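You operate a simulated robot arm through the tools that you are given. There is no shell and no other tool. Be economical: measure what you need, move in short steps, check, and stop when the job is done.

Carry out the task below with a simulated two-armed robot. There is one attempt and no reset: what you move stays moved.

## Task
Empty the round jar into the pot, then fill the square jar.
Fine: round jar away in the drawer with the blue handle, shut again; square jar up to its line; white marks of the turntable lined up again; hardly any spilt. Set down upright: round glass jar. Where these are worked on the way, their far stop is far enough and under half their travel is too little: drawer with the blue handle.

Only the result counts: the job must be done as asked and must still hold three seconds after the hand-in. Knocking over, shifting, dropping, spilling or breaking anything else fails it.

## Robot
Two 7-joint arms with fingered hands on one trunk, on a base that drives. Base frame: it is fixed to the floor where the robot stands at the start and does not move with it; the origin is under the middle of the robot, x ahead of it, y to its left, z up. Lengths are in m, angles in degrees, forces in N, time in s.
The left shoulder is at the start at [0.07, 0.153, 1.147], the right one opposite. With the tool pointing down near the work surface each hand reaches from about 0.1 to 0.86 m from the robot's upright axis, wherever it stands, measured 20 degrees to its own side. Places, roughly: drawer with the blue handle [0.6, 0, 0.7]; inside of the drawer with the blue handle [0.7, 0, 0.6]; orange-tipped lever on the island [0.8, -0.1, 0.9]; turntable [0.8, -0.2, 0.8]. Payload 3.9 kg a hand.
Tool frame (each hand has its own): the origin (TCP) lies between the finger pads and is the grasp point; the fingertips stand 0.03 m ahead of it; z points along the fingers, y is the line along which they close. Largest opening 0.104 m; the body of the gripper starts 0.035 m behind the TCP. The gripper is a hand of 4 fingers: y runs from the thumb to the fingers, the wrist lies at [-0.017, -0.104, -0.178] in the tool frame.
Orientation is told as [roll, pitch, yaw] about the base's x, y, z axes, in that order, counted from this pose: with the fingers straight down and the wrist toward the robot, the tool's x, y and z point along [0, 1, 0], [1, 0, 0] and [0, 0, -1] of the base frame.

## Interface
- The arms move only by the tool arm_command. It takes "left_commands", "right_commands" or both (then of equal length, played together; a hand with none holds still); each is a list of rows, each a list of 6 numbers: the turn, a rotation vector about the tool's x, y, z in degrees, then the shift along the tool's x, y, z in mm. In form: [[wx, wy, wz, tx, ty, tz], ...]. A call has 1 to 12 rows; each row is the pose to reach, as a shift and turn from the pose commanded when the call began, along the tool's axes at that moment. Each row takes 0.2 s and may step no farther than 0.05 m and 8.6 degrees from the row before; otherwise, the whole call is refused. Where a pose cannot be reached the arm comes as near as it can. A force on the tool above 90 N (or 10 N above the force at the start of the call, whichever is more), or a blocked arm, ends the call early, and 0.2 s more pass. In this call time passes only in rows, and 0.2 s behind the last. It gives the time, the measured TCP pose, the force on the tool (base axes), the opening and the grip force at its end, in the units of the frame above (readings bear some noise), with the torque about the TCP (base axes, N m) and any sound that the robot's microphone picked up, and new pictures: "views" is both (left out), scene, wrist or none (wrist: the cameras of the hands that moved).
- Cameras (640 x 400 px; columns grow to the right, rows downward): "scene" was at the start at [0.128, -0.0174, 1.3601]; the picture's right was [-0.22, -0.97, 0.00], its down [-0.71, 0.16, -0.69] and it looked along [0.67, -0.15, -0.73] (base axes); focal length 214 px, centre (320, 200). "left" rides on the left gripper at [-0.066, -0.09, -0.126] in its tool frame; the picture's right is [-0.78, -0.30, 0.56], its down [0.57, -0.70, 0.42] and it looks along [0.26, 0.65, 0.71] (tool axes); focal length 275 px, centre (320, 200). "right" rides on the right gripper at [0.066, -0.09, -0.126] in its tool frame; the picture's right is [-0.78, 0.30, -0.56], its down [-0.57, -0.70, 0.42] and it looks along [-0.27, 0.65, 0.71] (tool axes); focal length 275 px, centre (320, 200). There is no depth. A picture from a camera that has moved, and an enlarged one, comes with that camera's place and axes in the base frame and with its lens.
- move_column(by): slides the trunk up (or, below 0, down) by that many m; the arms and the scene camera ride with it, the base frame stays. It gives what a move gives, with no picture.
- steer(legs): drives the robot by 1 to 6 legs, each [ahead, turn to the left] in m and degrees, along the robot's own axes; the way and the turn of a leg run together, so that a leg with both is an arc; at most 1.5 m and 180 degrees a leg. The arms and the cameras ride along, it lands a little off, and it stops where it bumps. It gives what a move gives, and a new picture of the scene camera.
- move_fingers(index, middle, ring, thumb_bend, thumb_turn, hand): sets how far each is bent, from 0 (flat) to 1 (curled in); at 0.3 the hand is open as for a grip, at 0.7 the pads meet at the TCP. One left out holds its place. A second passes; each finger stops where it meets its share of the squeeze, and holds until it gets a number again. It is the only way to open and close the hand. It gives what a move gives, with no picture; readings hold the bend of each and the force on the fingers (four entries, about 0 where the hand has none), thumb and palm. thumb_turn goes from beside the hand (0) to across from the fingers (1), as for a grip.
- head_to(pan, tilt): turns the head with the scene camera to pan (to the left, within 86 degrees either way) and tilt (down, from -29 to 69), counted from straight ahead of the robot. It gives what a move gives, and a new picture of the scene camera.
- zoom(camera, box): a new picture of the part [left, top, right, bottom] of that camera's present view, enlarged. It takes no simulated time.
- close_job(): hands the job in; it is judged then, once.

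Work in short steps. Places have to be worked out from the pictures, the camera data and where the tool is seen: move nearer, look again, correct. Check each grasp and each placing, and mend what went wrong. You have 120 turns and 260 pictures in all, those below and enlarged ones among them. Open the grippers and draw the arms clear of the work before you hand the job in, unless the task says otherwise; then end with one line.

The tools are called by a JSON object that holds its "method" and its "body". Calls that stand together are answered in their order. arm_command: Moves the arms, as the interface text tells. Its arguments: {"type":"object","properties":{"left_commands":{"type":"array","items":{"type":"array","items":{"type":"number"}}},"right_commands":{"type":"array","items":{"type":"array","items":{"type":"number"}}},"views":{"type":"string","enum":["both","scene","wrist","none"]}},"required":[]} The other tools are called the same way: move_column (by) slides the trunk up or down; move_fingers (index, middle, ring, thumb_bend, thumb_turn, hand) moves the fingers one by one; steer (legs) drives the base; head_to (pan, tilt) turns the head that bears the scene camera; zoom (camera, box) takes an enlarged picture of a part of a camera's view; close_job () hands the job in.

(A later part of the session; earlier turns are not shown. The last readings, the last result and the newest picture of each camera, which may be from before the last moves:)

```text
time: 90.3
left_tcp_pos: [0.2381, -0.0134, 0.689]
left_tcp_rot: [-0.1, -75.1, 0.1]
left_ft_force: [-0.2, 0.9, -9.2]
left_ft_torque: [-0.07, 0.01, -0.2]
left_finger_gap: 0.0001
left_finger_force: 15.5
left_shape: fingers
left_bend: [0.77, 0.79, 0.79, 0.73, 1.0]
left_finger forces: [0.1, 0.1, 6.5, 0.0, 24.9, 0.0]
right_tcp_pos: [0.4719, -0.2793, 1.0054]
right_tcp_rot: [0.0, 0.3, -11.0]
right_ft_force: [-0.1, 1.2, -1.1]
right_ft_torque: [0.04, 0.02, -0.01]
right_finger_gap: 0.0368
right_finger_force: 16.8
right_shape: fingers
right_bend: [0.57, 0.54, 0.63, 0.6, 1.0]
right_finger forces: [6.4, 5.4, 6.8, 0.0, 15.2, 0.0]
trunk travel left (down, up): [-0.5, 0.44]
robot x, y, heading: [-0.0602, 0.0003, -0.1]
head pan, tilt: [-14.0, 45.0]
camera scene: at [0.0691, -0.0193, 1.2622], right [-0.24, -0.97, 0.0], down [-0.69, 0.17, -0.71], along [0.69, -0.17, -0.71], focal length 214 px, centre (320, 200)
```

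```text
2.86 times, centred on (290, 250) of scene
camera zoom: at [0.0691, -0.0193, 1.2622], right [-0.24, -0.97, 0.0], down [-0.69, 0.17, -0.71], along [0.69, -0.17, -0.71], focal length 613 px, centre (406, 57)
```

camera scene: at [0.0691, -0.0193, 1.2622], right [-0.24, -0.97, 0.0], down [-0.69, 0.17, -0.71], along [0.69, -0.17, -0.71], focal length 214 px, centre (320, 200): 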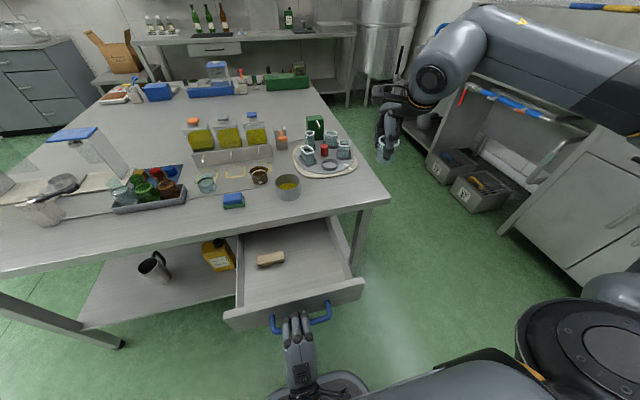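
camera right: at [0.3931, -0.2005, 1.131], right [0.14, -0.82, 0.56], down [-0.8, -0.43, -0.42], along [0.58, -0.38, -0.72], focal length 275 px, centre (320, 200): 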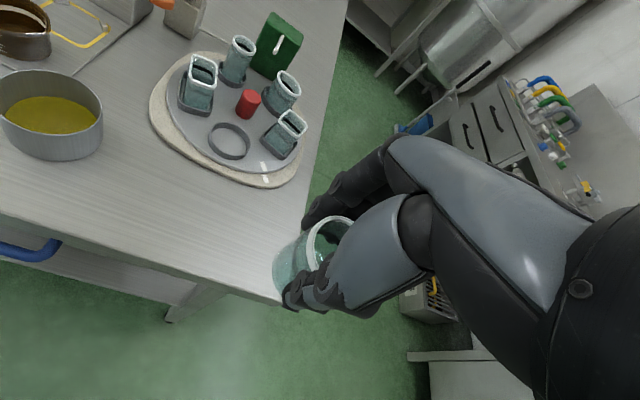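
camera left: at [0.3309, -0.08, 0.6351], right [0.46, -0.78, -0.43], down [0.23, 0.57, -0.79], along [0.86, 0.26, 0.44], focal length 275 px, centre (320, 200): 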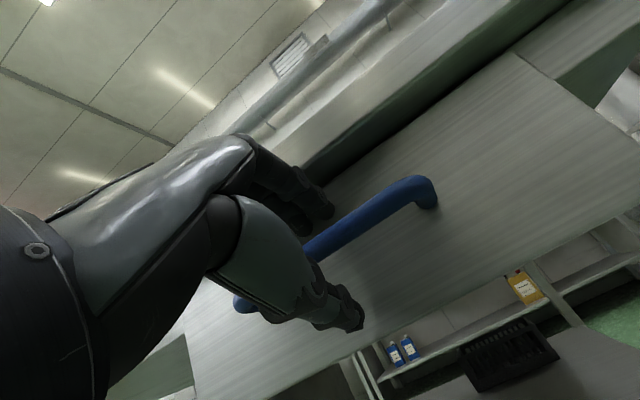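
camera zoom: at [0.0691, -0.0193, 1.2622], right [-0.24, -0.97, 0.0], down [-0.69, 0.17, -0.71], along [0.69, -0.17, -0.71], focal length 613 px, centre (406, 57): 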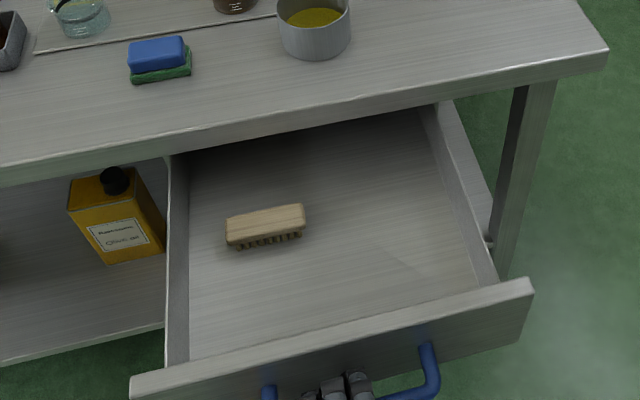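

Opened about 0.25 m; there's a brush inside to avoid. I pull a bit further to see whether the stop is near.

{"method": "arm_command", "body": {"left_commands": [[0, 0, 0, 0, -5, -19], [0, 0, 0, 0, -10, -38], [0, 0, 0, 0, -15, -57], [0, 0, 0, 0, -20, -75]], "views": "scene"}}

{"method": "zoom", "body": {"camera": "scene", "box": [200, 180, 380, 320]}}

```text
time: 91.1
left_tcp_pos: [0.212, -0.0108, 0.6856]
left_tcp_rot: [1.0, -74.3, -0.4]
left_ft_force: [61.3, -16.4, -16.3]
left_ft_torque: [-0.02, 0.29, -1.11]
left_finger_gap: 0.0
left_finger_force: 33.9
left_shape: fingers
left_bend: [0.74, 0.72, 0.71, 0.73, 1.0]
left_finger forces: [11.8, 19.3, 22.4, 0.0, 14.7, 0.0]
right_tcp_pos: [0.4759, -0.2824, 1.0029]
right_tcp_rot: [0.0, 0.5, -11.1]
right_ft_force: [-0.2, -0.7, 0.5]
right_ft_torque: [0.02, -0.08, 0.0]
right_finger_gap: 0.0365
right_finger_force: 16.8
right_shape: fingers
right_bend: [0.57, 0.54, 0.63, 0.6, 1.0]
right_finger forces: [6.3, 5.2, 6.8, 0.1, 15.2, 0.0]
trunk travel left (down, up): [-0.5, 0.44]
robot x, y, heading: [-0.0612, -0.0038, -0.3]
head pan, tilt: [-14.0, 45.0]
stopped in row 3 (left hand): the force on the tool passed its limit at 97 N (the readings are from after the stop); the commanded pose is now the measured one
camera scene: at [0.0757, -0.0217, 1.2616], right [-0.25, -0.97, 0.0], down [-0.69, 0.18, -0.7], along [0.68, -0.17, -0.71], focal length 214 px, centre (320, 200)
```

scene: 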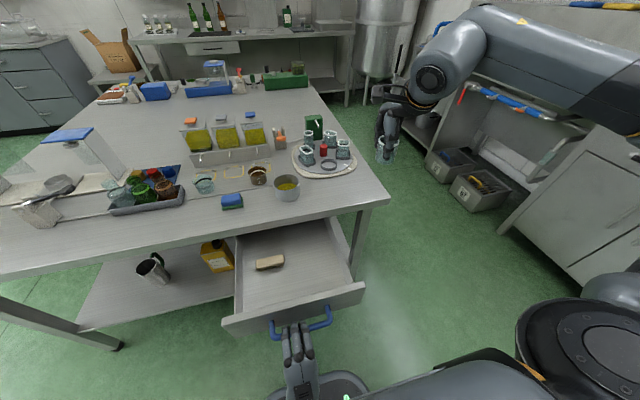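

```text
2.86 times, centred on (290, 250) of scene
camera zoom: at [0.0757, -0.0217, 1.2616], right [-0.25, -0.97, 0.0], down [-0.69, 0.18, -0.7], along [0.68, -0.17, -0.71], focal length 613 px, centre (406, 57)
```

zoom: 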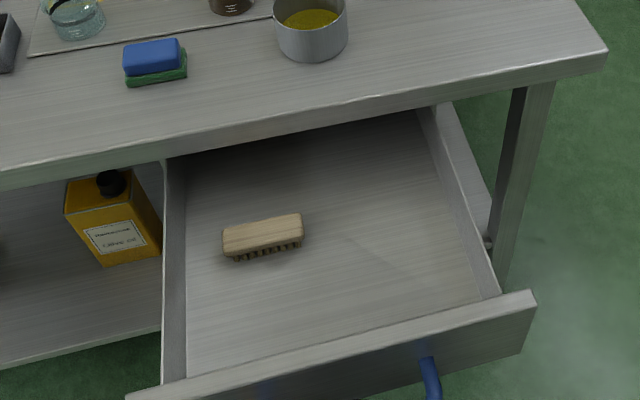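

The drawer is at its far stop. I ease the left hand and bring the jar over the empty right part of the drawer.

{"method": "arm_command", "body": {"left_commands": [[0, 0, 0, 0, 2, 8], [0, 0, 0, 0, 3, 11], [0, 0, 0, 0, 3, 11], [0, 0, 0, 0, 3, 11], [0, 0, 0, 0, 3, 11], [0, 0, 0, 0, 3, 11]], "right_commands": [[0, 0, 0, 10, -26, 10], [0, 0, 0, 30, -55, 25], [0, 0, 0, 60, -82, 45], [0, 0, 0, 95, -105, 65], [0, 0, 0, 127, -120, 85], [0, 0, 0, 157, -132, 100]], "views": "both"}}

```text
time: 92.5
left_tcp_pos: [0.2165, -0.0105, 0.6856]
left_tcp_rot: [0.5, -74.6, 0.0]
left_ft_force: [19.0, -12.8, -9.7]
left_ft_torque: [0.06, 0.06, -0.59]
left_finger_gap: 0.0002
left_finger_force: 18.3
left_shape: fingers
left_bend: [0.74, 0.73, 0.72, 0.73, 1.0]
left_finger forces: [0.1, 10.1, 12.5, 0.0, 14.1, 0.1]
right_tcp_pos: [0.3779, -0.0998, 0.9038]
right_tcp_rot: [0.0, 0.3, -11.1]
right_ft_force: [0.5, 0.4, -0.3]
right_ft_torque: [-0.01, 0.0, 0.0]
right_finger_gap: 0.0368
right_finger_force: 16.8
right_shape: fingers
right_bend: [0.57, 0.55, 0.63, 0.6, 1.0]
right_finger forces: [6.2, 5.3, 6.9, 0.0, 15.1, 0.0]
trunk travel left (down, up): [-0.5, 0.44]
robot x, y, heading: [-0.059, 0.0004, -0.5]
head pan, tilt: [-14.0, 45.0]
camera scene: at [0.0738, -0.0207, 1.2618], right [-0.25, -0.97, 0.0], down [-0.69, 0.17, -0.7], along [0.68, -0.17, -0.71], focal length 214 px, centre (320, 200)
camera right: at [0.3014, -0.0177, 1.0302], right [0.14, -0.82, 0.56], down [-0.8, -0.43, -0.42], along [0.58, -0.38, -0.72], focal length 275 px, centre (320, 200)
camera left: at [0.0714, -0.0787, 0.6339], right [0.46, -0.77, -0.44], down [0.22, 0.58, -0.79], along [0.86, 0.27, 0.44], focal length 275 px, centre (320, 200)
```

scene: 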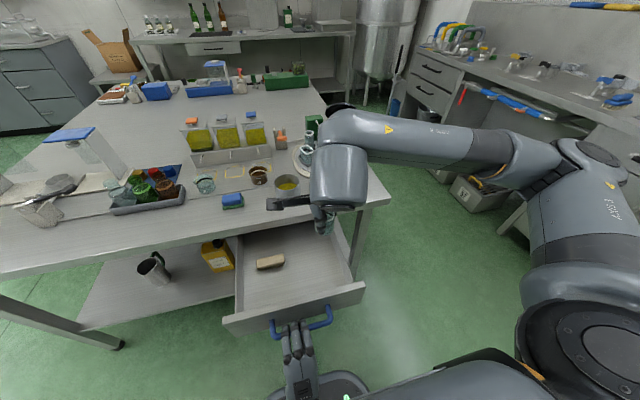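
right: 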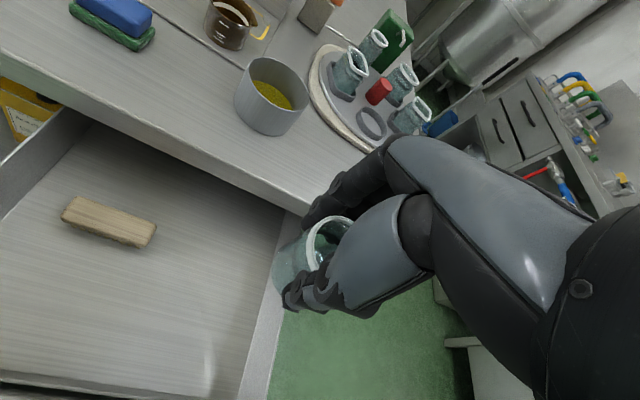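
left: 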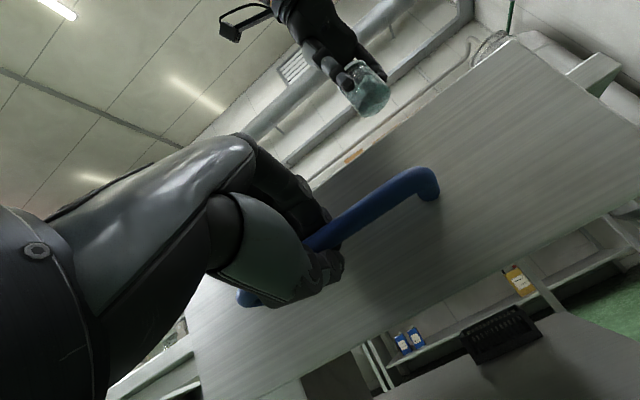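

Drawer right wall is at y≈−0.16 and the brush ends at y≈0. I aim for (0.37, −0.075) and lower most of the way.

{"method": "arm_command", "body": {"right_commands": [[0, 0, 0, 12, -6, 10], [0, 0, 0, 23, -13, 30], [0, 0, 0, 23, -13, 60], [0, 0, 0, 23, -13, 90], [0, 0, 0, 23, -13, 120], [0, 0, 0, 23, -13, 150], [0, 0, 0, 23, -13, 175]], "views": "both"}}

{"method": "zoom", "body": {"camera": "scene", "box": [220, 190, 380, 330]}}

```text
time: 94.1
left_tcp_pos: [0.2174, -0.0104, 0.6862]
left_tcp_rot: [0.7, -74.6, -0.2]
left_ft_force: [19.6, -11.3, -8.6]
left_ft_torque: [0.05, 0.1, -0.63]
left_finger_gap: 0.0
left_finger_force: 18.8
left_shape: fingers
left_bend: [0.74, 0.73, 0.72, 0.73, 1.0]
left_finger forces: [0.1, 10.3, 12.6, 0.0, 13.9, 0.1]
right_tcp_pos: [0.3657, -0.075, 0.7287]
right_tcp_rot: [0.0, 0.5, -11.1]
right_ft_force: [0.6, -0.6, -1.1]
right_ft_torque: [0.01, 0.01, -0.03]
right_finger_gap: 0.0366
right_finger_force: 16.6
right_shape: fingers
right_bend: [0.57, 0.55, 0.63, 0.6, 1.0]
right_finger forces: [6.4, 5.2, 7.0, 0.0, 15.1, 0.1]
trunk travel left (down, up): [-0.5, 0.44]
robot x, y, heading: [-0.0625, 0.0, 0.0]
head pan, tilt: [-14.0, 45.0]
camera scene: at [0.0735, -0.0214, 1.2618], right [-0.25, -0.97, 0.0], down [-0.69, 0.17, -0.7], along [0.68, -0.17, -0.71], focal length 214 px, centre (320, 200)
camera right: at [0.2892, 0.0061, 0.8547], right [0.15, -0.82, 0.55], down [-0.8, -0.43, -0.42], along [0.58, -0.38, -0.72], focal length 275 px, centre (320, 200)
```

scene: 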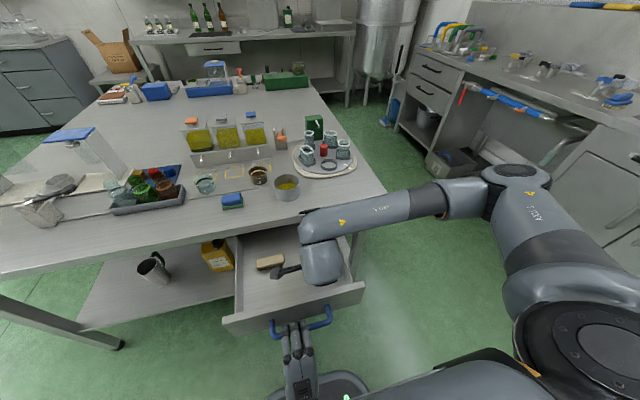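
right: 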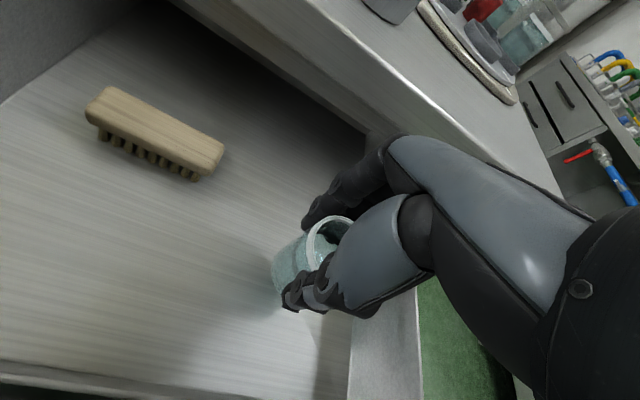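

```text
2.86 times, centred on (300, 260) of scene
camera zoom: at [0.0735, -0.0214, 1.2618], right [-0.25, -0.97, 0.0], down [-0.69, 0.17, -0.7], along [0.68, -0.17, -0.71], focal length 613 px, centre (377, 29)
```

zoom: 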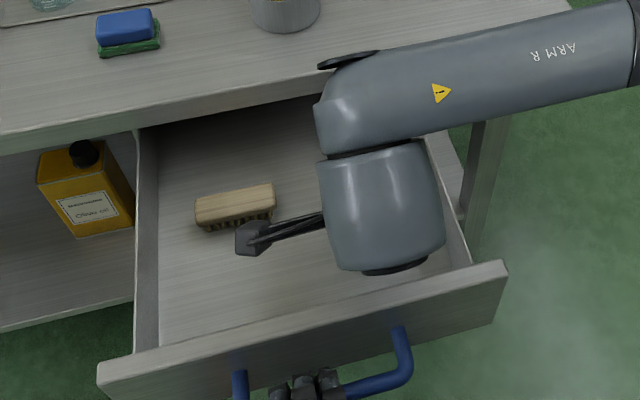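

I lower to TCP z≈0.70 and read the force.

{"method": "arm_command", "body": {"right_commands": [[0, 0, 0, 0, 0, 10], [0, 0, 0, 0, 0, 20], [0, 0, 0, 0, 0, 28]], "views": "wrist"}}

```text
time: 94.9
left_tcp_pos: [0.2149, -0.0108, 0.6853]
left_tcp_rot: [0.7, -74.6, -0.3]
left_ft_force: [20.3, -11.9, -9.4]
left_ft_torque: [0.04, 0.08, -0.61]
left_finger_gap: 0.0
left_finger_force: 18.8
left_shape: fingers
left_bend: [0.74, 0.73, 0.72, 0.73, 1.0]
left_finger forces: [0.0, 10.1, 12.5, 0.0, 14.0, 0.0]
right_tcp_pos: [0.3642, -0.0769, 0.7014]
right_tcp_rot: [0.0, 0.4, -11.1]
right_ft_force: [0.7, 0.3, -0.7]
right_ft_torque: [-0.03, -0.03, -0.03]
right_finger_gap: 0.0367
right_finger_force: 16.2
right_shape: fingers
right_bend: [0.57, 0.55, 0.63, 0.6, 1.0]
right_finger forces: [6.3, 5.2, 7.1, 0.1, 15.1, 0.0]
trunk travel left (down, up): [-0.5, 0.44]
robot x, y, heading: [-0.054, 0.0003, -0.4]
head pan, tilt: [-14.0, 45.0]
camera right: at [0.2886, 0.0046, 0.8269], right [0.15, -0.82, 0.55], down [-0.8, -0.43, -0.42], along [0.58, -0.38, -0.72], focal length 275 px, centre (320, 200)
```

right: 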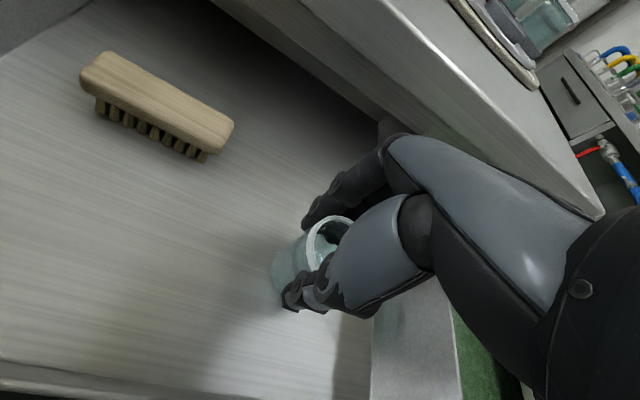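

No contact yet. I go on by 8 mm in small rows.

{"method": "arm_command", "body": {"right_commands": [[0, 0, 0, 0, 0, 3], [0, 0, 0, 0, 0, 6], [0, 0, 0, 0, 0, 8]], "views": "none"}}

{"method": "arm_command", "body": {"right_commands": [[0, 0, 0, 0, 0, 2], [0, 0, 0, 0, 0, 4]], "views": "none"}}

```text
time: 95.7
left_tcp_pos: [0.2159, -0.0114, 0.6868]
left_tcp_rot: [0.7, -74.6, -0.4]
left_ft_force: [23.8, -10.1, -12.6]
left_ft_torque: [0.01, 0.07, -0.68]
left_finger_gap: 0.0003
left_finger_force: 20.0
left_shape: fingers
left_bend: [0.74, 0.73, 0.72, 0.73, 1.0]
left_finger forces: [0.1, 11.6, 13.6, 0.0, 15.0, 0.0]
right_tcp_pos: [0.3657, -0.0766, 0.6954]
right_tcp_rot: [0.0, 0.1, -11.1]
right_ft_force: [2.0, -3.5, 23.1]
right_ft_torque: [-0.19, 0.04, 0.06]
right_finger_gap: 0.0365
right_finger_force: 19.2
right_shape: fingers
right_bend: [0.57, 0.55, 0.63, 0.6, 1.0]
right_finger forces: [6.8, 6.2, 10.4, 0.0, 15.8, 0.1]
trunk travel left (down, up): [-0.5, 0.44]
robot x, y, heading: [-0.0583, -0.0007, -0.3]
head pan, tilt: [-14.0, 45.0]
```

```text
time: 96.3
left_tcp_pos: [0.2154, -0.0101, 0.6883]
left_tcp_rot: [0.8, -74.6, -0.3]
left_ft_force: [29.5, -11.4, -13.9]
left_ft_torque: [0.0, 0.06, -0.73]
left_finger_gap: 0.0
left_finger_force: 21.1
left_shape: fingers
left_bend: [0.74, 0.73, 0.72, 0.73, 1.0]
left_finger forces: [0.0, 12.5, 15.0, 0.0, 15.4, 0.1]
right_tcp_pos: [0.3655, -0.0753, 0.6932]
right_tcp_rot: [0.2, -0.1, -11.2]
right_ft_force: [4.5, -6.4, 39.9]
right_ft_torque: [-0.52, -0.16, 0.08]
right_finger_gap: 0.0361
right_finger_force: 22.4
right_shape: fingers
right_bend: [0.58, 0.54, 0.63, 0.6, 1.0]
right_finger forces: [7.3, 7.5, 13.8, 0.1, 16.5, 0.0]
trunk travel left (down, up): [-0.5, 0.44]
robot x, y, heading: [-0.0597, 0.0011, -0.3]
head pan, tilt: [-14.0, 45.0]
```

Contact: 40 N now. I ease up 7 mm of command to lighten the load, then check.

{"method": "arm_command", "body": {"right_commands": [[0, 0, 0, 0, 0, -4], [0, 0, 0, 0, 0, -7]], "views": "wrist"}}

```text
time: 96.9
left_tcp_pos: [0.2161, -0.0084, 0.6853]
left_tcp_rot: [0.2, -74.8, 0.2]
left_ft_force: [24.5, -10.0, -7.5]
left_ft_torque: [0.1, 0.05, -0.64]
left_finger_gap: 0.0
left_finger_force: 18.6
left_shape: fingers
left_bend: [0.74, 0.73, 0.72, 0.73, 1.0]
left_finger forces: [0.0, 10.6, 13.7, 0.0, 12.9, 0.0]
right_tcp_pos: [0.3633, -0.0762, 0.6942]
right_tcp_rot: [-0.1, 0.9, -11.1]
right_ft_force: [2.1, 0.5, 4.3]
right_ft_torque: [-0.04, -0.11, 0.06]
right_finger_gap: 0.0369
right_finger_force: 18.1
right_shape: fingers
right_bend: [0.58, 0.55, 0.64, 0.59, 1.0]
right_finger forces: [7.4, 5.2, 8.7, 0.0, 14.6, 0.1]
trunk travel left (down, up): [-0.5, 0.44]
robot x, y, heading: [-0.0585, -0.0025, -0.2]
head pan, tilt: [-14.0, 45.0]
camera right: at [0.2875, 0.0049, 0.8212], right [0.15, -0.82, 0.55], down [-0.8, -0.43, -0.41], along [0.58, -0.38, -0.72], focal length 275 px, centre (320, 200)
```

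right: 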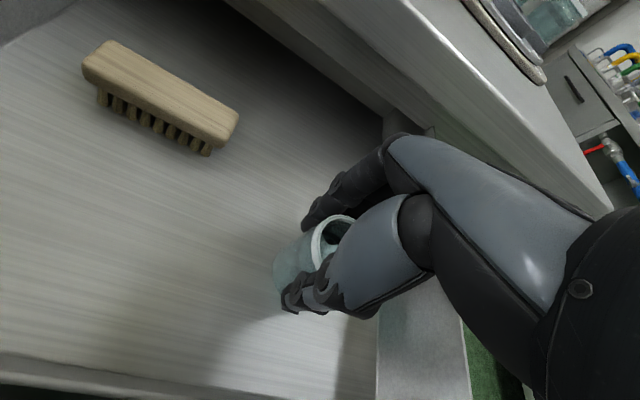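

The jar rests lightly on the drawer floor. I release it evenly.

{"method": "move_fingers", "body": {"hand": "right", "index": 0.42, "middle": 0.42, "ring": 0.42, "thumb_bend": 0.42}}

{"method": "arm_command", "body": {"right_commands": [[0, 0, 0, 0, 0, -15], [0, 0, 0, 0, 0, -40], [0, 0, 0, 0, 0, -70], [0, 0, 0, 0, 0, -105], [0, 0, 0, 0, 0, -145], [0, 0, 0, 0, 0, -185], [0, 0, 0, -15, 5, -225], [0, 0, 0, -40, 10, -255], [0, 0, 0, -75, 15, -275], [0, 0, 0, -115, 20, -290], [0, 0, 0, -155, 25, -300]], "views": "both"}}

{"method": "zoom", "body": {"camera": "scene", "box": [220, 190, 380, 330]}}

```text
time: 97.9
left_tcp_pos: [0.2173, -0.0098, 0.6865]
left_tcp_rot: [0.6, -74.5, -0.1]
left_ft_force: [22.1, -12.5, -7.9]
left_ft_torque: [0.04, 0.06, -0.64]
left_finger_gap: 0.0
left_finger_force: 17.8
left_shape: fingers
left_bend: [0.74, 0.73, 0.72, 0.73, 1.0]
left_finger forces: [0.0, 10.1, 12.7, 0.0, 12.8, 0.0]
right_tcp_pos: [0.3653, -0.0774, 0.6969]
right_tcp_rot: [0.0, 0.5, -11.2]
right_ft_force: [-0.4, 0.5, -1.0]
right_ft_torque: [-0.03, -0.01, -0.01]
right_finger_gap: 0.0737
right_finger_force: 0.1
right_shape: fingers
right_bend: [0.42, 0.42, 0.42, 0.42, 0.99]
right_finger forces: [0.0, 0.0, 0.0, 0.0, 0.0, 0.0]
trunk travel left (down, up): [-0.5, 0.44]
robot x, y, heading: [-0.0606, 0.0033, -0.1]
head pan, tilt: [-14.0, 45.0]
```

```text
time: 100.3
left_tcp_pos: [0.2157, -0.0107, 0.6857]
left_tcp_rot: [0.8, -74.6, -0.3]
left_ft_force: [22.9, -12.3, -6.7]
left_ft_torque: [0.04, 0.03, -0.63]
left_finger_gap: 0.0002
left_finger_force: 18.5
left_shape: fingers
left_bend: [0.74, 0.73, 0.72, 0.73, 1.0]
left_finger forces: [0.0, 10.6, 12.9, 0.0, 13.4, 0.0]
right_tcp_pos: [0.3583, -0.235, 0.996]
right_tcp_rot: [0.0, 0.4, -10.9]
right_ft_force: [-0.1, -0.1, 0.7]
right_ft_torque: [0.01, 0.0, 0.02]
right_finger_gap: 0.0738
right_finger_force: 0.1
right_shape: fingers
right_bend: [0.42, 0.42, 0.42, 0.42, 0.99]
right_finger forces: [0.0, 0.0, 0.1, 0.1, 0.0, 0.0]
trunk travel left (down, up): [-0.5, 0.44]
robot x, y, heading: [-0.0579, -0.0011, 0.1]
head pan, tilt: [-14.0, 45.0]
camera scene: at [0.0725, -0.0222, 1.2618], right [-0.25, -0.97, 0.0], down [-0.69, 0.18, -0.71], along [0.68, -0.17, -0.71], focal length 214 px, centre (320, 200)
camera right: at [0.2827, -0.1531, 1.1215], right [0.15, -0.82, 0.56], down [-0.8, -0.43, -0.42], along [0.58, -0.38, -0.72], focal length 275 px, centre (320, 200)
```

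scene: 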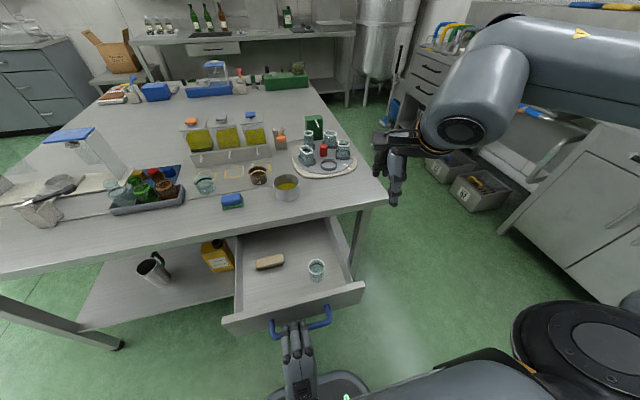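
right: 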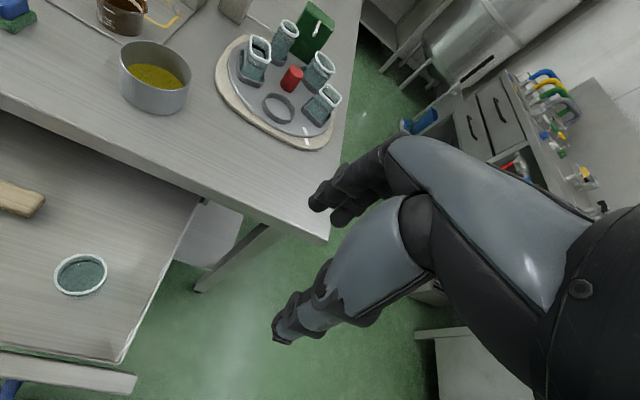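

```text
2.86 times, centred on (300, 260) of scene
camera zoom: at [0.0725, -0.0222, 1.2618], right [-0.25, -0.97, 0.0], down [-0.69, 0.18, -0.71], along [0.68, -0.17, -0.71], focal length 613 px, centre (377, 29)
```

zoom: 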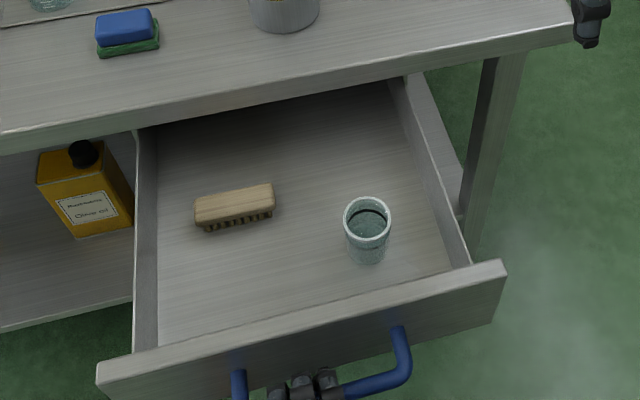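

The jar stands upright in the drawer. I push the drawer shut with the left hand, gently.

{"method": "arm_command", "body": {"left_commands": [[0, 0, 0, 0, 2, 8], [0, 0, 0, 0, 5, 20], [0, 0, 0, 0, 10, 38], [0, 0, 0, 0, 15, 58], [0, 0, 0, 0, 20, 78], [0, 0, 0, 0, 25, 98], [0, 0, 0, 0, 31, 118], [0, 0, 0, 0, 36, 138], [0, 0, 0, 0, 42, 158], [0, 0, 0, 0, 47, 178], [0, 0, 0, 0, 52, 195], [0, 0, 0, 0, 56, 210]], "views": "scene"}}

{"method": "arm_command", "body": {"left_commands": [[0, 0, 0, 0, 4, 15], [0, 0, 0, 0, 8, 30], [0, 0, 0, 0, 11, 42]], "views": "scene"}}

```text
time: 102.9
left_tcp_pos: [0.4328, -0.0085, 0.6861]
left_tcp_rot: [0.2, -74.9, 0.4]
left_ft_force: [0.1, 0.0, -5.5]
left_ft_torque: [-0.01, -0.04, -0.05]
left_finger_gap: 0.0
left_finger_force: 2.9
left_shape: fingers
left_bend: [0.74, 0.75, 0.75, 0.74, 1.0]
left_finger forces: [0.0, 0.0, 0.2, 0.1, 5.0, 0.1]
right_tcp_pos: [0.358, -0.2331, 0.9958]
right_tcp_rot: [0.0, 0.3, -11.2]
right_ft_force: [-0.5, -0.1, 0.0]
right_ft_torque: [-0.02, 0.02, -0.01]
right_finger_gap: 0.0737
right_finger_force: 0.0
right_shape: fingers
right_bend: [0.42, 0.42, 0.42, 0.42, 0.99]
right_finger forces: [0.1, 0.0, 0.0, 0.0, 0.0, 0.1]
trunk travel left (down, up): [-0.5, 0.44]
robot x, y, heading: [-0.0576, 0.0005, -0.3]
head pan, tilt: [-14.0, 45.0]
camera scene: at [0.071, -0.0204, 1.2621], right [-0.25, -0.97, 0.0], down [-0.69, 0.17, -0.71], along [0.68, -0.17, -0.71], focal length 214 px, centre (320, 200)
```

scene: 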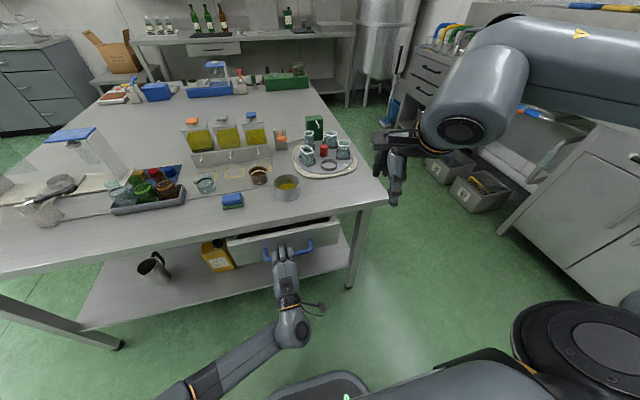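

```text
time: 103.7
left_tcp_pos: [0.4768, -0.0077, 0.6855]
left_tcp_rot: [0.2, -75.0, 0.4]
left_ft_force: [-0.3, 1.5, -3.8]
left_ft_torque: [0.01, -0.01, -0.01]
left_finger_gap: 0.0
left_finger_force: 1.8
left_shape: fingers
left_bend: [0.74, 0.75, 0.75, 0.74, 1.0]
left_finger forces: [0.1, 0.1, 0.0, 0.1, 3.2, 0.1]
right_tcp_pos: [0.3578, -0.2338, 0.9961]
right_tcp_rot: [0.0, 0.3, -11.1]
right_ft_force: [0.3, -0.5, -0.2]
right_ft_torque: [-0.03, 0.0, -0.01]
right_finger_gap: 0.0741
right_finger_force: 0.0
right_shape: fingers
right_bend: [0.42, 0.42, 0.42, 0.42, 0.99]
right_finger forces: [0.1, 0.0, 0.0, 0.0, 0.1, 0.0]
trunk travel left (down, up): [-0.5, 0.44]
robot x, y, heading: [-0.0579, -0.0013, -0.0]
head pan, tilt: [-14.0, 45.0]
camera scene: at [0.0709, -0.0203, 1.2622], right [-0.25, -0.97, 0.0], down [-0.69, 0.17, -0.71], along [0.68, -0.17, -0.71], focal length 214 px, centre (320, 200)
```

scene: 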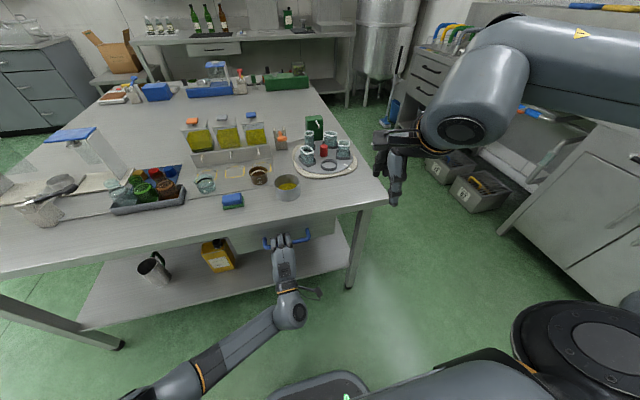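

Nearly shut with no resistance yet. I push in small steps until it meets the stop.

{"method": "arm_command", "body": {"left_commands": [[0, 0, 0, 0, 1, 5], [0, 0, 0, 0, 3, 10], [0, 0, 0, 0, 4, 15]], "views": "none"}}

{"method": "zoom", "body": {"camera": "scene", "box": [220, 180, 360, 280]}}

```text
time: 104.5
left_tcp_pos: [0.4909, -0.0074, 0.6874]
left_tcp_rot: [0.4, -74.9, 0.2]
left_ft_force: [-1.9, -0.5, -2.6]
left_ft_torque: [0.0, -0.02, 0.03]
left_finger_gap: 0.0002
left_finger_force: 1.5
left_shape: fingers
left_bend: [0.74, 0.75, 0.75, 0.74, 1.0]
left_finger forces: [0.1, 0.0, 0.0, 0.0, 2.8, 0.0]
right_tcp_pos: [0.3566, -0.2338, 0.9969]
right_tcp_rot: [0.1, 0.3, -11.2]
right_ft_force: [-0.1, -0.5, -0.3]
right_ft_torque: [-0.02, 0.02, -0.01]
right_finger_gap: 0.0737
right_finger_force: 0.0
right_shape: fingers
right_bend: [0.42, 0.42, 0.42, 0.42, 0.99]
right_finger forces: [0.0, 0.0, 0.1, 0.1, 0.0, 0.1]
trunk travel left (down, up): [-0.5, 0.44]
robot x, y, heading: [-0.0596, 0.0005, -0.3]
head pan, tilt: [-14.0, 45.0]
```

```text
4.00 times, centred on (290, 230) of scene
camera zoom: at [0.0701, -0.0204, 1.2622], right [-0.25, -0.97, 0.0], down [-0.69, 0.17, -0.71], along [0.69, -0.17, -0.71], focal length 858 px, centre (440, 80)
```

zoom: 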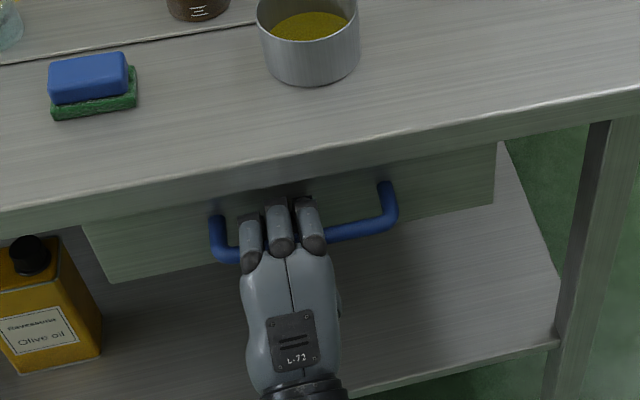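

Almost fully shut. One more push until the force rises.

{"method": "arm_command", "body": {"left_commands": [[0, 0, 0, 0, 1, 5], [0, 0, 0, 0, 3, 10], [0, 0, 0, 0, 4, 15], [0, 0, 0, 0, 5, 20]], "views": "none"}}

{"method": "zoom", "body": {"camera": "scene", "box": [220, 180, 360, 280]}}

```text
time: 105.4
left_tcp_pos: [0.4929, -0.0107, 0.6825]
left_tcp_rot: [1.0, -74.8, -1.1]
left_ft_force: [-48.9, 6.8, 10.7]
left_ft_torque: [0.03, 0.25, 0.02]
left_finger_gap: 0.0
left_finger_force: 30.6
left_shape: fingers
left_bend: [0.75, 0.76, 0.75, 0.77, 1.0]
left_finger forces: [0.0, 0.1, 0.0, 0.1, 61.5, 0.1]
right_tcp_pos: [0.3513, -0.2311, 0.9989]
right_tcp_rot: [-0.1, 0.1, -11.0]
right_ft_force: [-0.4, 0.6, -0.1]
right_ft_torque: [-0.02, 0.05, 0.02]
right_finger_gap: 0.0742
right_finger_force: 0.1
right_shape: fingers
right_bend: [0.42, 0.42, 0.42, 0.42, 0.99]
right_finger forces: [0.0, 0.0, 0.0, 0.0, 0.0, 0.0]
trunk travel left (down, up): [-0.5, 0.44]
robot x, y, heading: [-0.0576, -0.0053, 0.1]
head pan, tilt: [-14.0, 45.0]
stopped in row 4 (left hand): the force on the tool passed its limit at 94 N (the readings are from after the stop); the commanded pose is now the measured one
```

```text
4.00 times, centred on (290, 230) of scene
camera zoom: at [0.0638, -0.0183, 1.263], right [-0.24, -0.97, 0.0], down [-0.68, 0.17, -0.71], along [0.69, -0.17, -0.7], focal length 858 px, centre (440, 80)
```

zoom: 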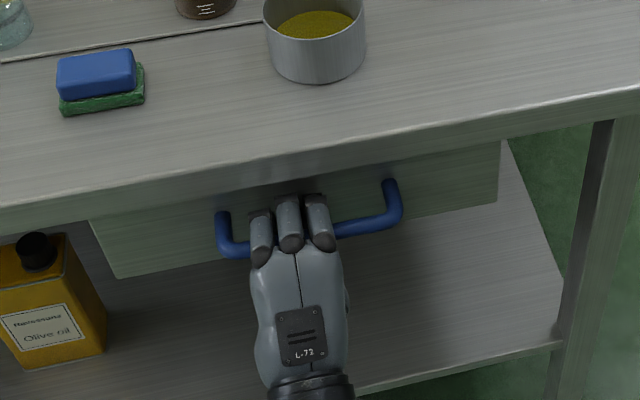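

It is hard against its stop, so it is shut. I open the left hand and withdraw straight back.

{"method": "move_fingers", "body": {"hand": "left", "index": 0.35, "middle": 0.35, "ring": 0.35, "thumb_bend": 0.35}}

{"method": "arm_command", "body": {"left_commands": [[0, 0, 0, 0, 0, -12], [0, 0, 0, 0, 0, -30], [0, 0, 0, 0, 0, -60], [0, 0, 0, 0, 0, -95], [0, 0, 0, 0, 0, -130]], "views": "none"}}

{"method": "zoom", "body": {"camera": "scene", "box": [220, 180, 360, 280]}}

```text
time: 106.4
left_tcp_pos: [0.4959, -0.0112, 0.6805]
left_tcp_rot: [1.6, -74.5, -1.8]
left_ft_force: [-38.3, -4.3, -9.0]
left_ft_torque: [-0.03, -0.46, 0.32]
left_finger_gap: 0.05
left_finger_force: 19.1
left_shape: fingers
left_bend: [0.8, 0.8, 0.8, 0.35, 0.98]
left_finger forces: [9.6, 19.3, 9.4, 0.1, 0.0, 0.0]
right_tcp_pos: [0.353, -0.2333, 0.9981]
right_tcp_rot: [-0.1, 0.1, -11.1]
right_ft_force: [-1.5, -0.1, 0.9]
right_ft_torque: [0.01, 0.02, -0.02]
right_finger_gap: 0.0741
right_finger_force: 0.0
right_shape: fingers
right_bend: [0.42, 0.42, 0.42, 0.42, 0.99]
right_finger forces: [0.0, 0.1, 0.0, 0.0, 0.0, 0.0]
trunk travel left (down, up): [-0.5, 0.44]
robot x, y, heading: [-0.0585, 0.0009, 0.0]
head pan, tilt: [-14.0, 45.0]
```

```text
time: 107.6
left_tcp_pos: [0.373, -0.0079, 0.7185]
left_tcp_rot: [0.9, -74.6, -1.0]
left_ft_force: [-1.1, 0.4, -0.5]
left_ft_torque: [0.02, -0.03, -0.01]
left_finger_gap: 0.0917
left_finger_force: 0.1
left_shape: fingers
left_bend: [0.35, 0.35, 0.35, 0.35, 0.98]
left_finger forces: [0.0, 0.0, 0.1, 0.1, 0.0, 0.0]
right_tcp_pos: [0.3551, -0.2329, 0.998]
right_tcp_rot: [0.0, 0.1, -11.1]
right_ft_force: [-0.1, 0.2, 0.2]
right_ft_torque: [-0.01, -0.02, 0.01]
right_finger_gap: 0.0739
right_finger_force: 0.1
right_shape: fingers
right_bend: [0.42, 0.42, 0.42, 0.42, 0.99]
right_finger forces: [0.1, 0.0, 0.0, 0.0, 0.0, 0.0]
trunk travel left (down, up): [-0.5, 0.44]
robot x, y, heading: [-0.0578, 0.0017, 0.1]
head pan, tilt: [-14.0, 45.0]
```

```text
4.00 times, centred on (290, 230) of scene
camera zoom: at [0.0679, -0.0196, 1.2624], right [-0.24, -0.97, 0.0], down [-0.69, 0.17, -0.71], along [0.69, -0.17, -0.71], focal length 858 px, centre (440, 80)
```

zoom: 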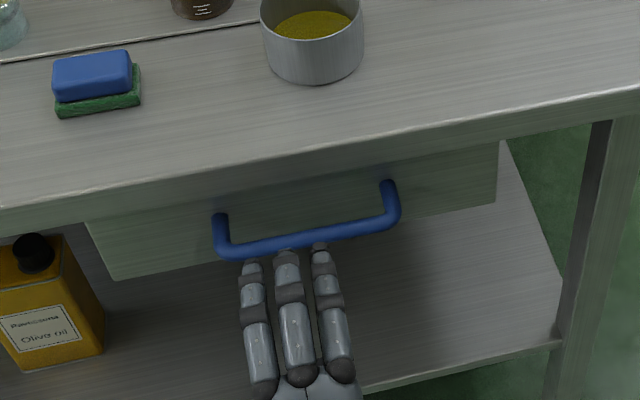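

The drawer matches its original closed look. I bring the left arm back up to its viewing position.

{"method": "arm_command", "body": {"left_commands": [[8, 0, 0, 0, 10, -15], [16, 0, 0, 0, 25, -28], [24, 0, 0, 0, 40, -40], [32, 0, 0, 0, 60, -50], [40, 0, 0, 0, 80, -58], [48, 0, 0, 0, 100, -66], [56, 0, 0, 0, 115, -72], [64, 0, 0, 0, 125, -75], [72, 0, 0, 0, 130, -75], [75, 0, 0, 0, 135, -75]], "views": "none"}}

{"method": "arm_command", "body": {"left_commands": [[0, 0, 0, 25, 10, -25], [0, 0, 0, 55, 25, -50], [0, 0, 0, 85, 50, -80], [0, 0, 0, 110, 80, -110], [0, 0, 0, 135, 110, -140], [0, 0, 0, 155, 140, -165], [0, 0, 0, 165, 170, -185], [0, 0, 0, 170, 195, -200]], "views": "none"}}

{"method": "steer", "body": {"legs": [[0.06, 0]]}}

```text
time: 109.6
left_tcp_pos: [0.324, 0.0241, 0.8092]
left_tcp_rot: [12.3, -3.4, -3.1]
left_ft_force: [0.5, -0.7, 0.5]
left_ft_torque: [-0.03, 0.02, 0.02]
left_finger_gap: 0.0916
left_finger_force: 0.0
left_shape: fingers
left_bend: [0.35, 0.35, 0.35, 0.35, 0.98]
left_finger forces: [0.0, 0.0, 0.0, 0.1, 0.0, 0.1]
right_tcp_pos: [0.3561, -0.2339, 0.9969]
right_tcp_rot: [-0.1, 0.3, -11.1]
right_ft_force: [0.5, 0.5, -0.2]
right_ft_torque: [-0.01, -0.05, 0.04]
right_finger_gap: 0.0741
right_finger_force: 0.1
right_shape: fingers
right_bend: [0.42, 0.42, 0.42, 0.42, 0.99]
right_finger forces: [0.1, 0.1, 0.1, 0.0, 0.0, 0.1]
trunk travel left (down, up): [-0.5, 0.44]
robot x, y, heading: [-0.0588, -0.0007, 0.1]
head pan, tilt: [-14.0, 45.0]
stopped in row 9 (left hand): the arm was blocked; the commanded pose is now the measured one
```

```text
time: 110.3
left_tcp_pos: [0.3607, 0.1164, 0.8664]
left_tcp_rot: [23.3, -2.2, -2.7]
left_ft_force: [0.8, -0.6, -0.3]
left_ft_torque: [-0.01, -0.02, -0.01]
left_finger_gap: 0.092
left_finger_force: 0.0
left_shape: fingers
left_bend: [0.35, 0.35, 0.35, 0.35, 0.98]
left_finger forces: [0.0, 0.0, 0.1, 0.1, 0.0, 0.0]
right_tcp_pos: [0.3557, -0.2335, 0.9956]
right_tcp_rot: [-0.1, 0.3, -11.1]
right_ft_force: [0.0, 0.6, -0.7]
right_ft_torque: [0.01, 0.01, 0.01]
right_finger_gap: 0.0739
right_finger_force: 0.1
right_shape: fingers
right_bend: [0.42, 0.42, 0.42, 0.42, 0.99]
right_finger forces: [0.0, 0.1, 0.1, 0.0, 0.0, 0.0]
trunk travel left (down, up): [-0.5, 0.44]
robot x, y, heading: [-0.0581, 0.0015, -0.0]
head pan, tilt: [-14.0, 45.0]
stopped in row 3 (left hand): the arm was blocked; the commanded pose is now the measured one
```

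```text
time: 111.3
left_tcp_pos: [0.4221, 0.1169, 0.8656]
left_tcp_rot: [23.4, -2.0, -2.7]
left_ft_force: [0.0, -0.5, -0.5]
left_ft_torque: [0.01, 0.03, 0.01]
left_finger_gap: 0.092
left_finger_force: 0.1
left_shape: fingers
left_bend: [0.35, 0.35, 0.35, 0.35, 0.98]
left_finger forces: [0.1, 0.1, 0.0, 0.0, 0.0, 0.0]
right_tcp_pos: [0.4169, -0.2338, 0.9957]
right_tcp_rot: [-0.2, 0.4, -11.1]
right_ft_force: [0.7, -0.5, -0.3]
right_ft_torque: [-0.01, 0.01, 0.01]
right_finger_gap: 0.0741
right_finger_force: 0.1
right_shape: fingers
right_bend: [0.42, 0.42, 0.42, 0.42, 0.99]
right_finger forces: [0.1, 0.0, 0.1, 0.1, 0.1, 0.0]
trunk travel left (down, up): [-0.5, 0.44]
robot x, y, heading: [0.0053, 0.004, -0.1]
head pan, tilt: [-14.0, 45.0]
camera scene: at [0.13, -0.0199, 1.2621], right [-0.24, -0.97, 0.0], down [-0.69, 0.17, -0.71], along [0.69, -0.17, -0.71], focal length 214 px, centre (320, 200)
```

scene: 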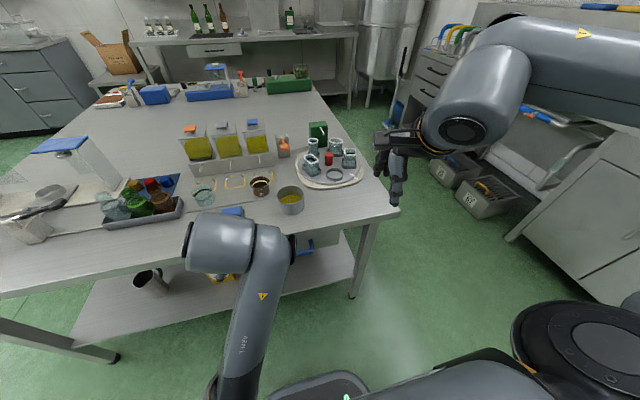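

The left arm is parked clear in front of the table, good enough. I now shape the right hand as a pointer: middle finger out, the others curled and the thumb aside, and move over the turntable to look.

{"method": "move_fingers", "body": {"hand": "right", "index": 1, "middle": 0.5, "ring": 1, "thumb_bend": 0.3, "thumb_turn": 0}}

{"method": "arm_command", "body": {"right_commands": [[0, 0, -3, -5, 35, 0], [0, 0, -6, -8, 75, 0], [0, 0, -9, -10, 115, 0], [0, 0, -11, -15, 150, 0], [0, 0, -11, -20, 190, 0], [0, 0, -11, -25, 230, 0]], "views": "both"}}

{"method": "zoom", "body": {"camera": "right", "box": [150, 120, 450, 380]}}

```text
time: 112.3
left_tcp_pos: [0.4204, 0.1158, 0.8665]
left_tcp_rot: [23.3, -2.1, -2.6]
left_ft_force: [0.4, -0.2, -0.7]
left_ft_torque: [-0.01, 0.03, -0.01]
left_finger_gap: 0.0922
left_finger_force: 0.0
left_shape: fingers
left_bend: [0.35, 0.35, 0.35, 0.35, 0.98]
left_finger forces: [0.1, 0.0, 0.1, 0.0, 0.0, 0.1]
right_tcp_pos: [0.4154, -0.2341, 0.9964]
right_tcp_rot: [-0.1, 0.2, -11.1]
right_ft_force: [-0.3, 0.0, 0.3]
right_ft_torque: [0.02, 0.0, -0.01]
right_finger_gap: 0.0908
right_finger_force: 0.1
right_shape: fingers
right_bend: [1.0, 0.5, 1.0, 0.3, 0.0]
right_finger forces: [0.0, 0.1, 0.0, 0.0, 0.1, 0.0]
trunk travel left (down, up): [-0.5, 0.44]
robot x, y, heading: [-0.0019, -0.001, 0.2]
head pan, tilt: [-14.0, 45.0]
```

```text
time: 113.7
left_tcp_pos: [0.4226, 0.1161, 0.867]
left_tcp_rot: [23.3, -2.0, -2.6]
left_ft_force: [0.1, 0.0, -0.4]
left_ft_torque: [-0.02, -0.02, -0.02]
left_finger_gap: 0.092
left_finger_force: 0.2
left_shape: fingers
left_bend: [0.35, 0.35, 0.35, 0.35, 0.98]
left_finger forces: [0.0, 0.0, 0.0, 0.0, 0.0, 0.0]
right_tcp_pos: [0.6388, -0.3002, 0.9946]
right_tcp_rot: [-0.1, 0.4, 0.0]
right_ft_force: [0.6, -0.4, 0.2]
right_ft_torque: [0.04, 0.04, 0.04]
right_finger_gap: 0.0909
right_finger_force: 0.0
right_shape: fingers
right_bend: [1.0, 0.5, 1.0, 0.3, 0.0]
right_finger forces: [0.1, 0.1, 0.1, 0.0, 0.0, 0.0]
trunk travel left (down, up): [-0.5, 0.44]
robot x, y, heading: [0.0014, 0.0008, -0.1]
head pan, tilt: [-14.0, 45.0]
camera scene: at [0.1299, -0.0198, 1.2621], right [-0.24, -0.97, 0.0], down [-0.69, 0.17, -0.71], along [0.69, -0.17, -0.71], focal length 214 px, centre (320, 200)
camera right: at [0.548, -0.2342, 1.1205], right [0.3, -0.78, 0.56], down [-0.7, -0.57, -0.42], along [0.64, -0.27, -0.72], focal length 275 px, centre (320, 200)
```

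scene: 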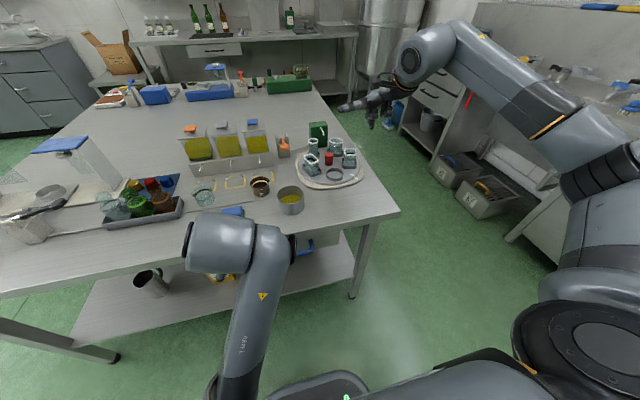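
right: 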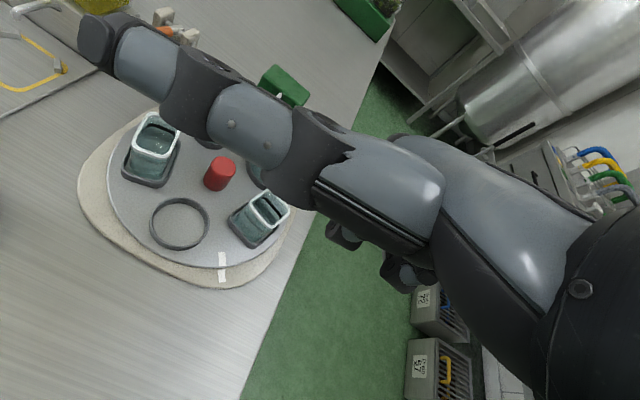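

```text
1.54 times, centred on (300, 250) of right
camera zoom: at [0.548, -0.2342, 1.1205], right [0.3, -0.78, 0.56], down [-0.7, -0.57, -0.42], along [0.64, -0.27, -0.72], focal length 424 px, centre (351, 123)
```

zoom: 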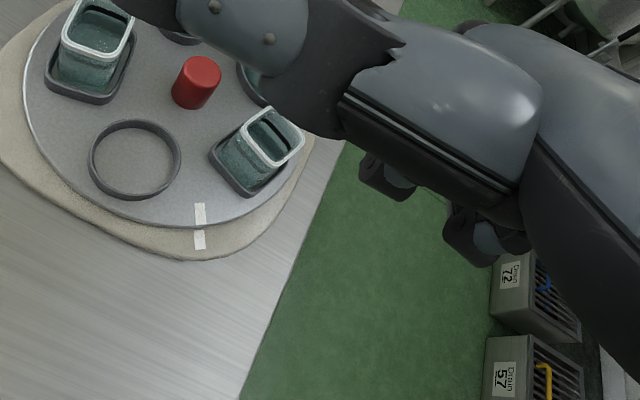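

The thumb sticks out sideways that way. I use a thumb–middle pinch instead, whose tip is at a known place below the TCP.

{"method": "move_fingers", "body": {"hand": "right", "index": 1, "middle": 0.7, "ring": 1, "thumb_bend": 0.7, "thumb_turn": 1}}

{"method": "zoom", "body": {"camera": "right", "box": [0, 0, 640, 400]}}

{"method": "zoom", "body": {"camera": "scene", "box": [280, 20, 480, 200]}}

```text
time: 114.7
left_tcp_pos: [0.4219, 0.1159, 0.8664]
left_tcp_rot: [23.3, -2.1, -2.4]
left_ft_force: [-0.3, 0.3, 0.6]
left_ft_torque: [0.0, 0.0, 0.01]
left_finger_gap: 0.0921
left_finger_force: 0.1
left_shape: fingers
left_bend: [0.35, 0.35, 0.35, 0.35, 0.98]
left_finger forces: [0.0, 0.0, 0.0, 0.0, 0.0, 0.0]
right_tcp_pos: [0.6363, -0.3003, 0.9945]
right_tcp_rot: [-0.1, 0.3, 0.0]
right_ft_force: [-0.7, 0.0, 0.7]
right_ft_torque: [-0.02, -0.02, -0.01]
right_finger_gap: 0.0448
right_finger_force: 0.0
right_shape: fingers
right_bend: [1.0, 0.7, 1.0, 0.7, 1.0]
right_finger forces: [0.0, 0.0, 0.1, 0.1, 0.0, 0.1]
trunk travel left (down, up): [-0.5, 0.44]
robot x, y, heading: [-0.0003, -0.0033, 0.1]
head pan, tilt: [-14.0, 45.0]
```

```text
1.00 times, centred on (320, 200) of right (not enlarged: the box is as wide or as high as the picture)
camera zoom: at [0.5463, -0.2344, 1.1214], right [0.3, -0.78, 0.56], down [-0.7, -0.57, -0.42], along [0.64, -0.27, -0.72], focal length 275 px, centre (320, 200)
```

zoom: 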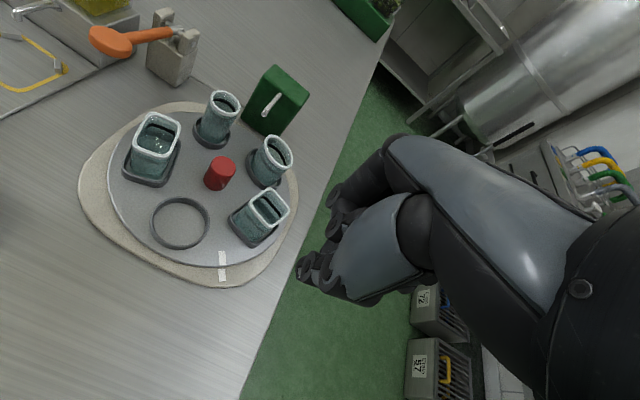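

```text
2.22 times, centred on (380, 110) of scene
camera zoom: at [0.1286, -0.0198, 1.2622], right [-0.24, -0.97, 0.0], down [-0.69, 0.17, -0.71], along [0.69, -0.17, -0.71], focal length 477 px, centre (187, 400)
```

zoom: 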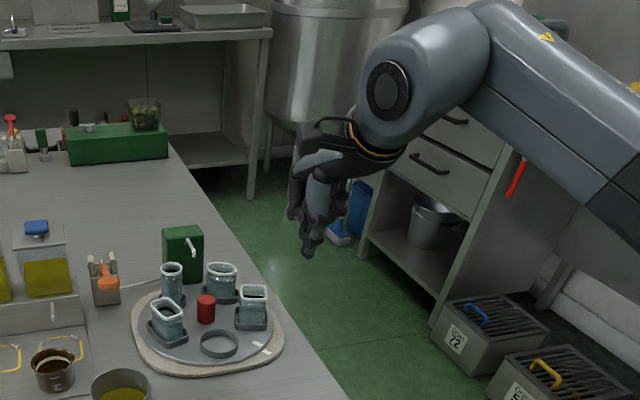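

I zoom on the two four-sided jars to settle which is square.

{"method": "zoom", "body": {"camera": "right", "box": [100, 70, 320, 300]}}

```text
1.74 times, centred on (210, 185) of right
camera zoom: at [0.5463, -0.2344, 1.1214], right [0.3, -0.78, 0.56], down [-0.7, -0.57, -0.42], along [0.64, -0.27, -0.72], focal length 479 px, centre (511, 226)
```

zoom: 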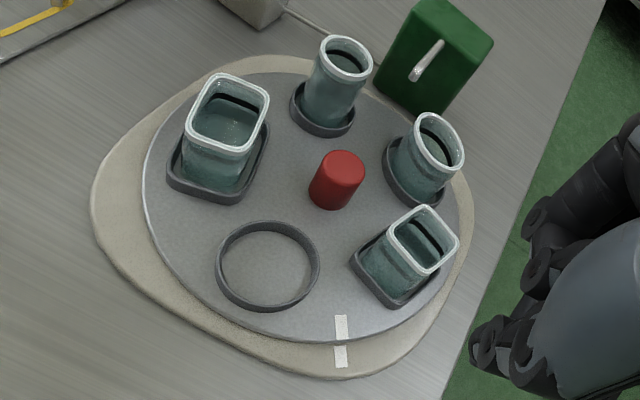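

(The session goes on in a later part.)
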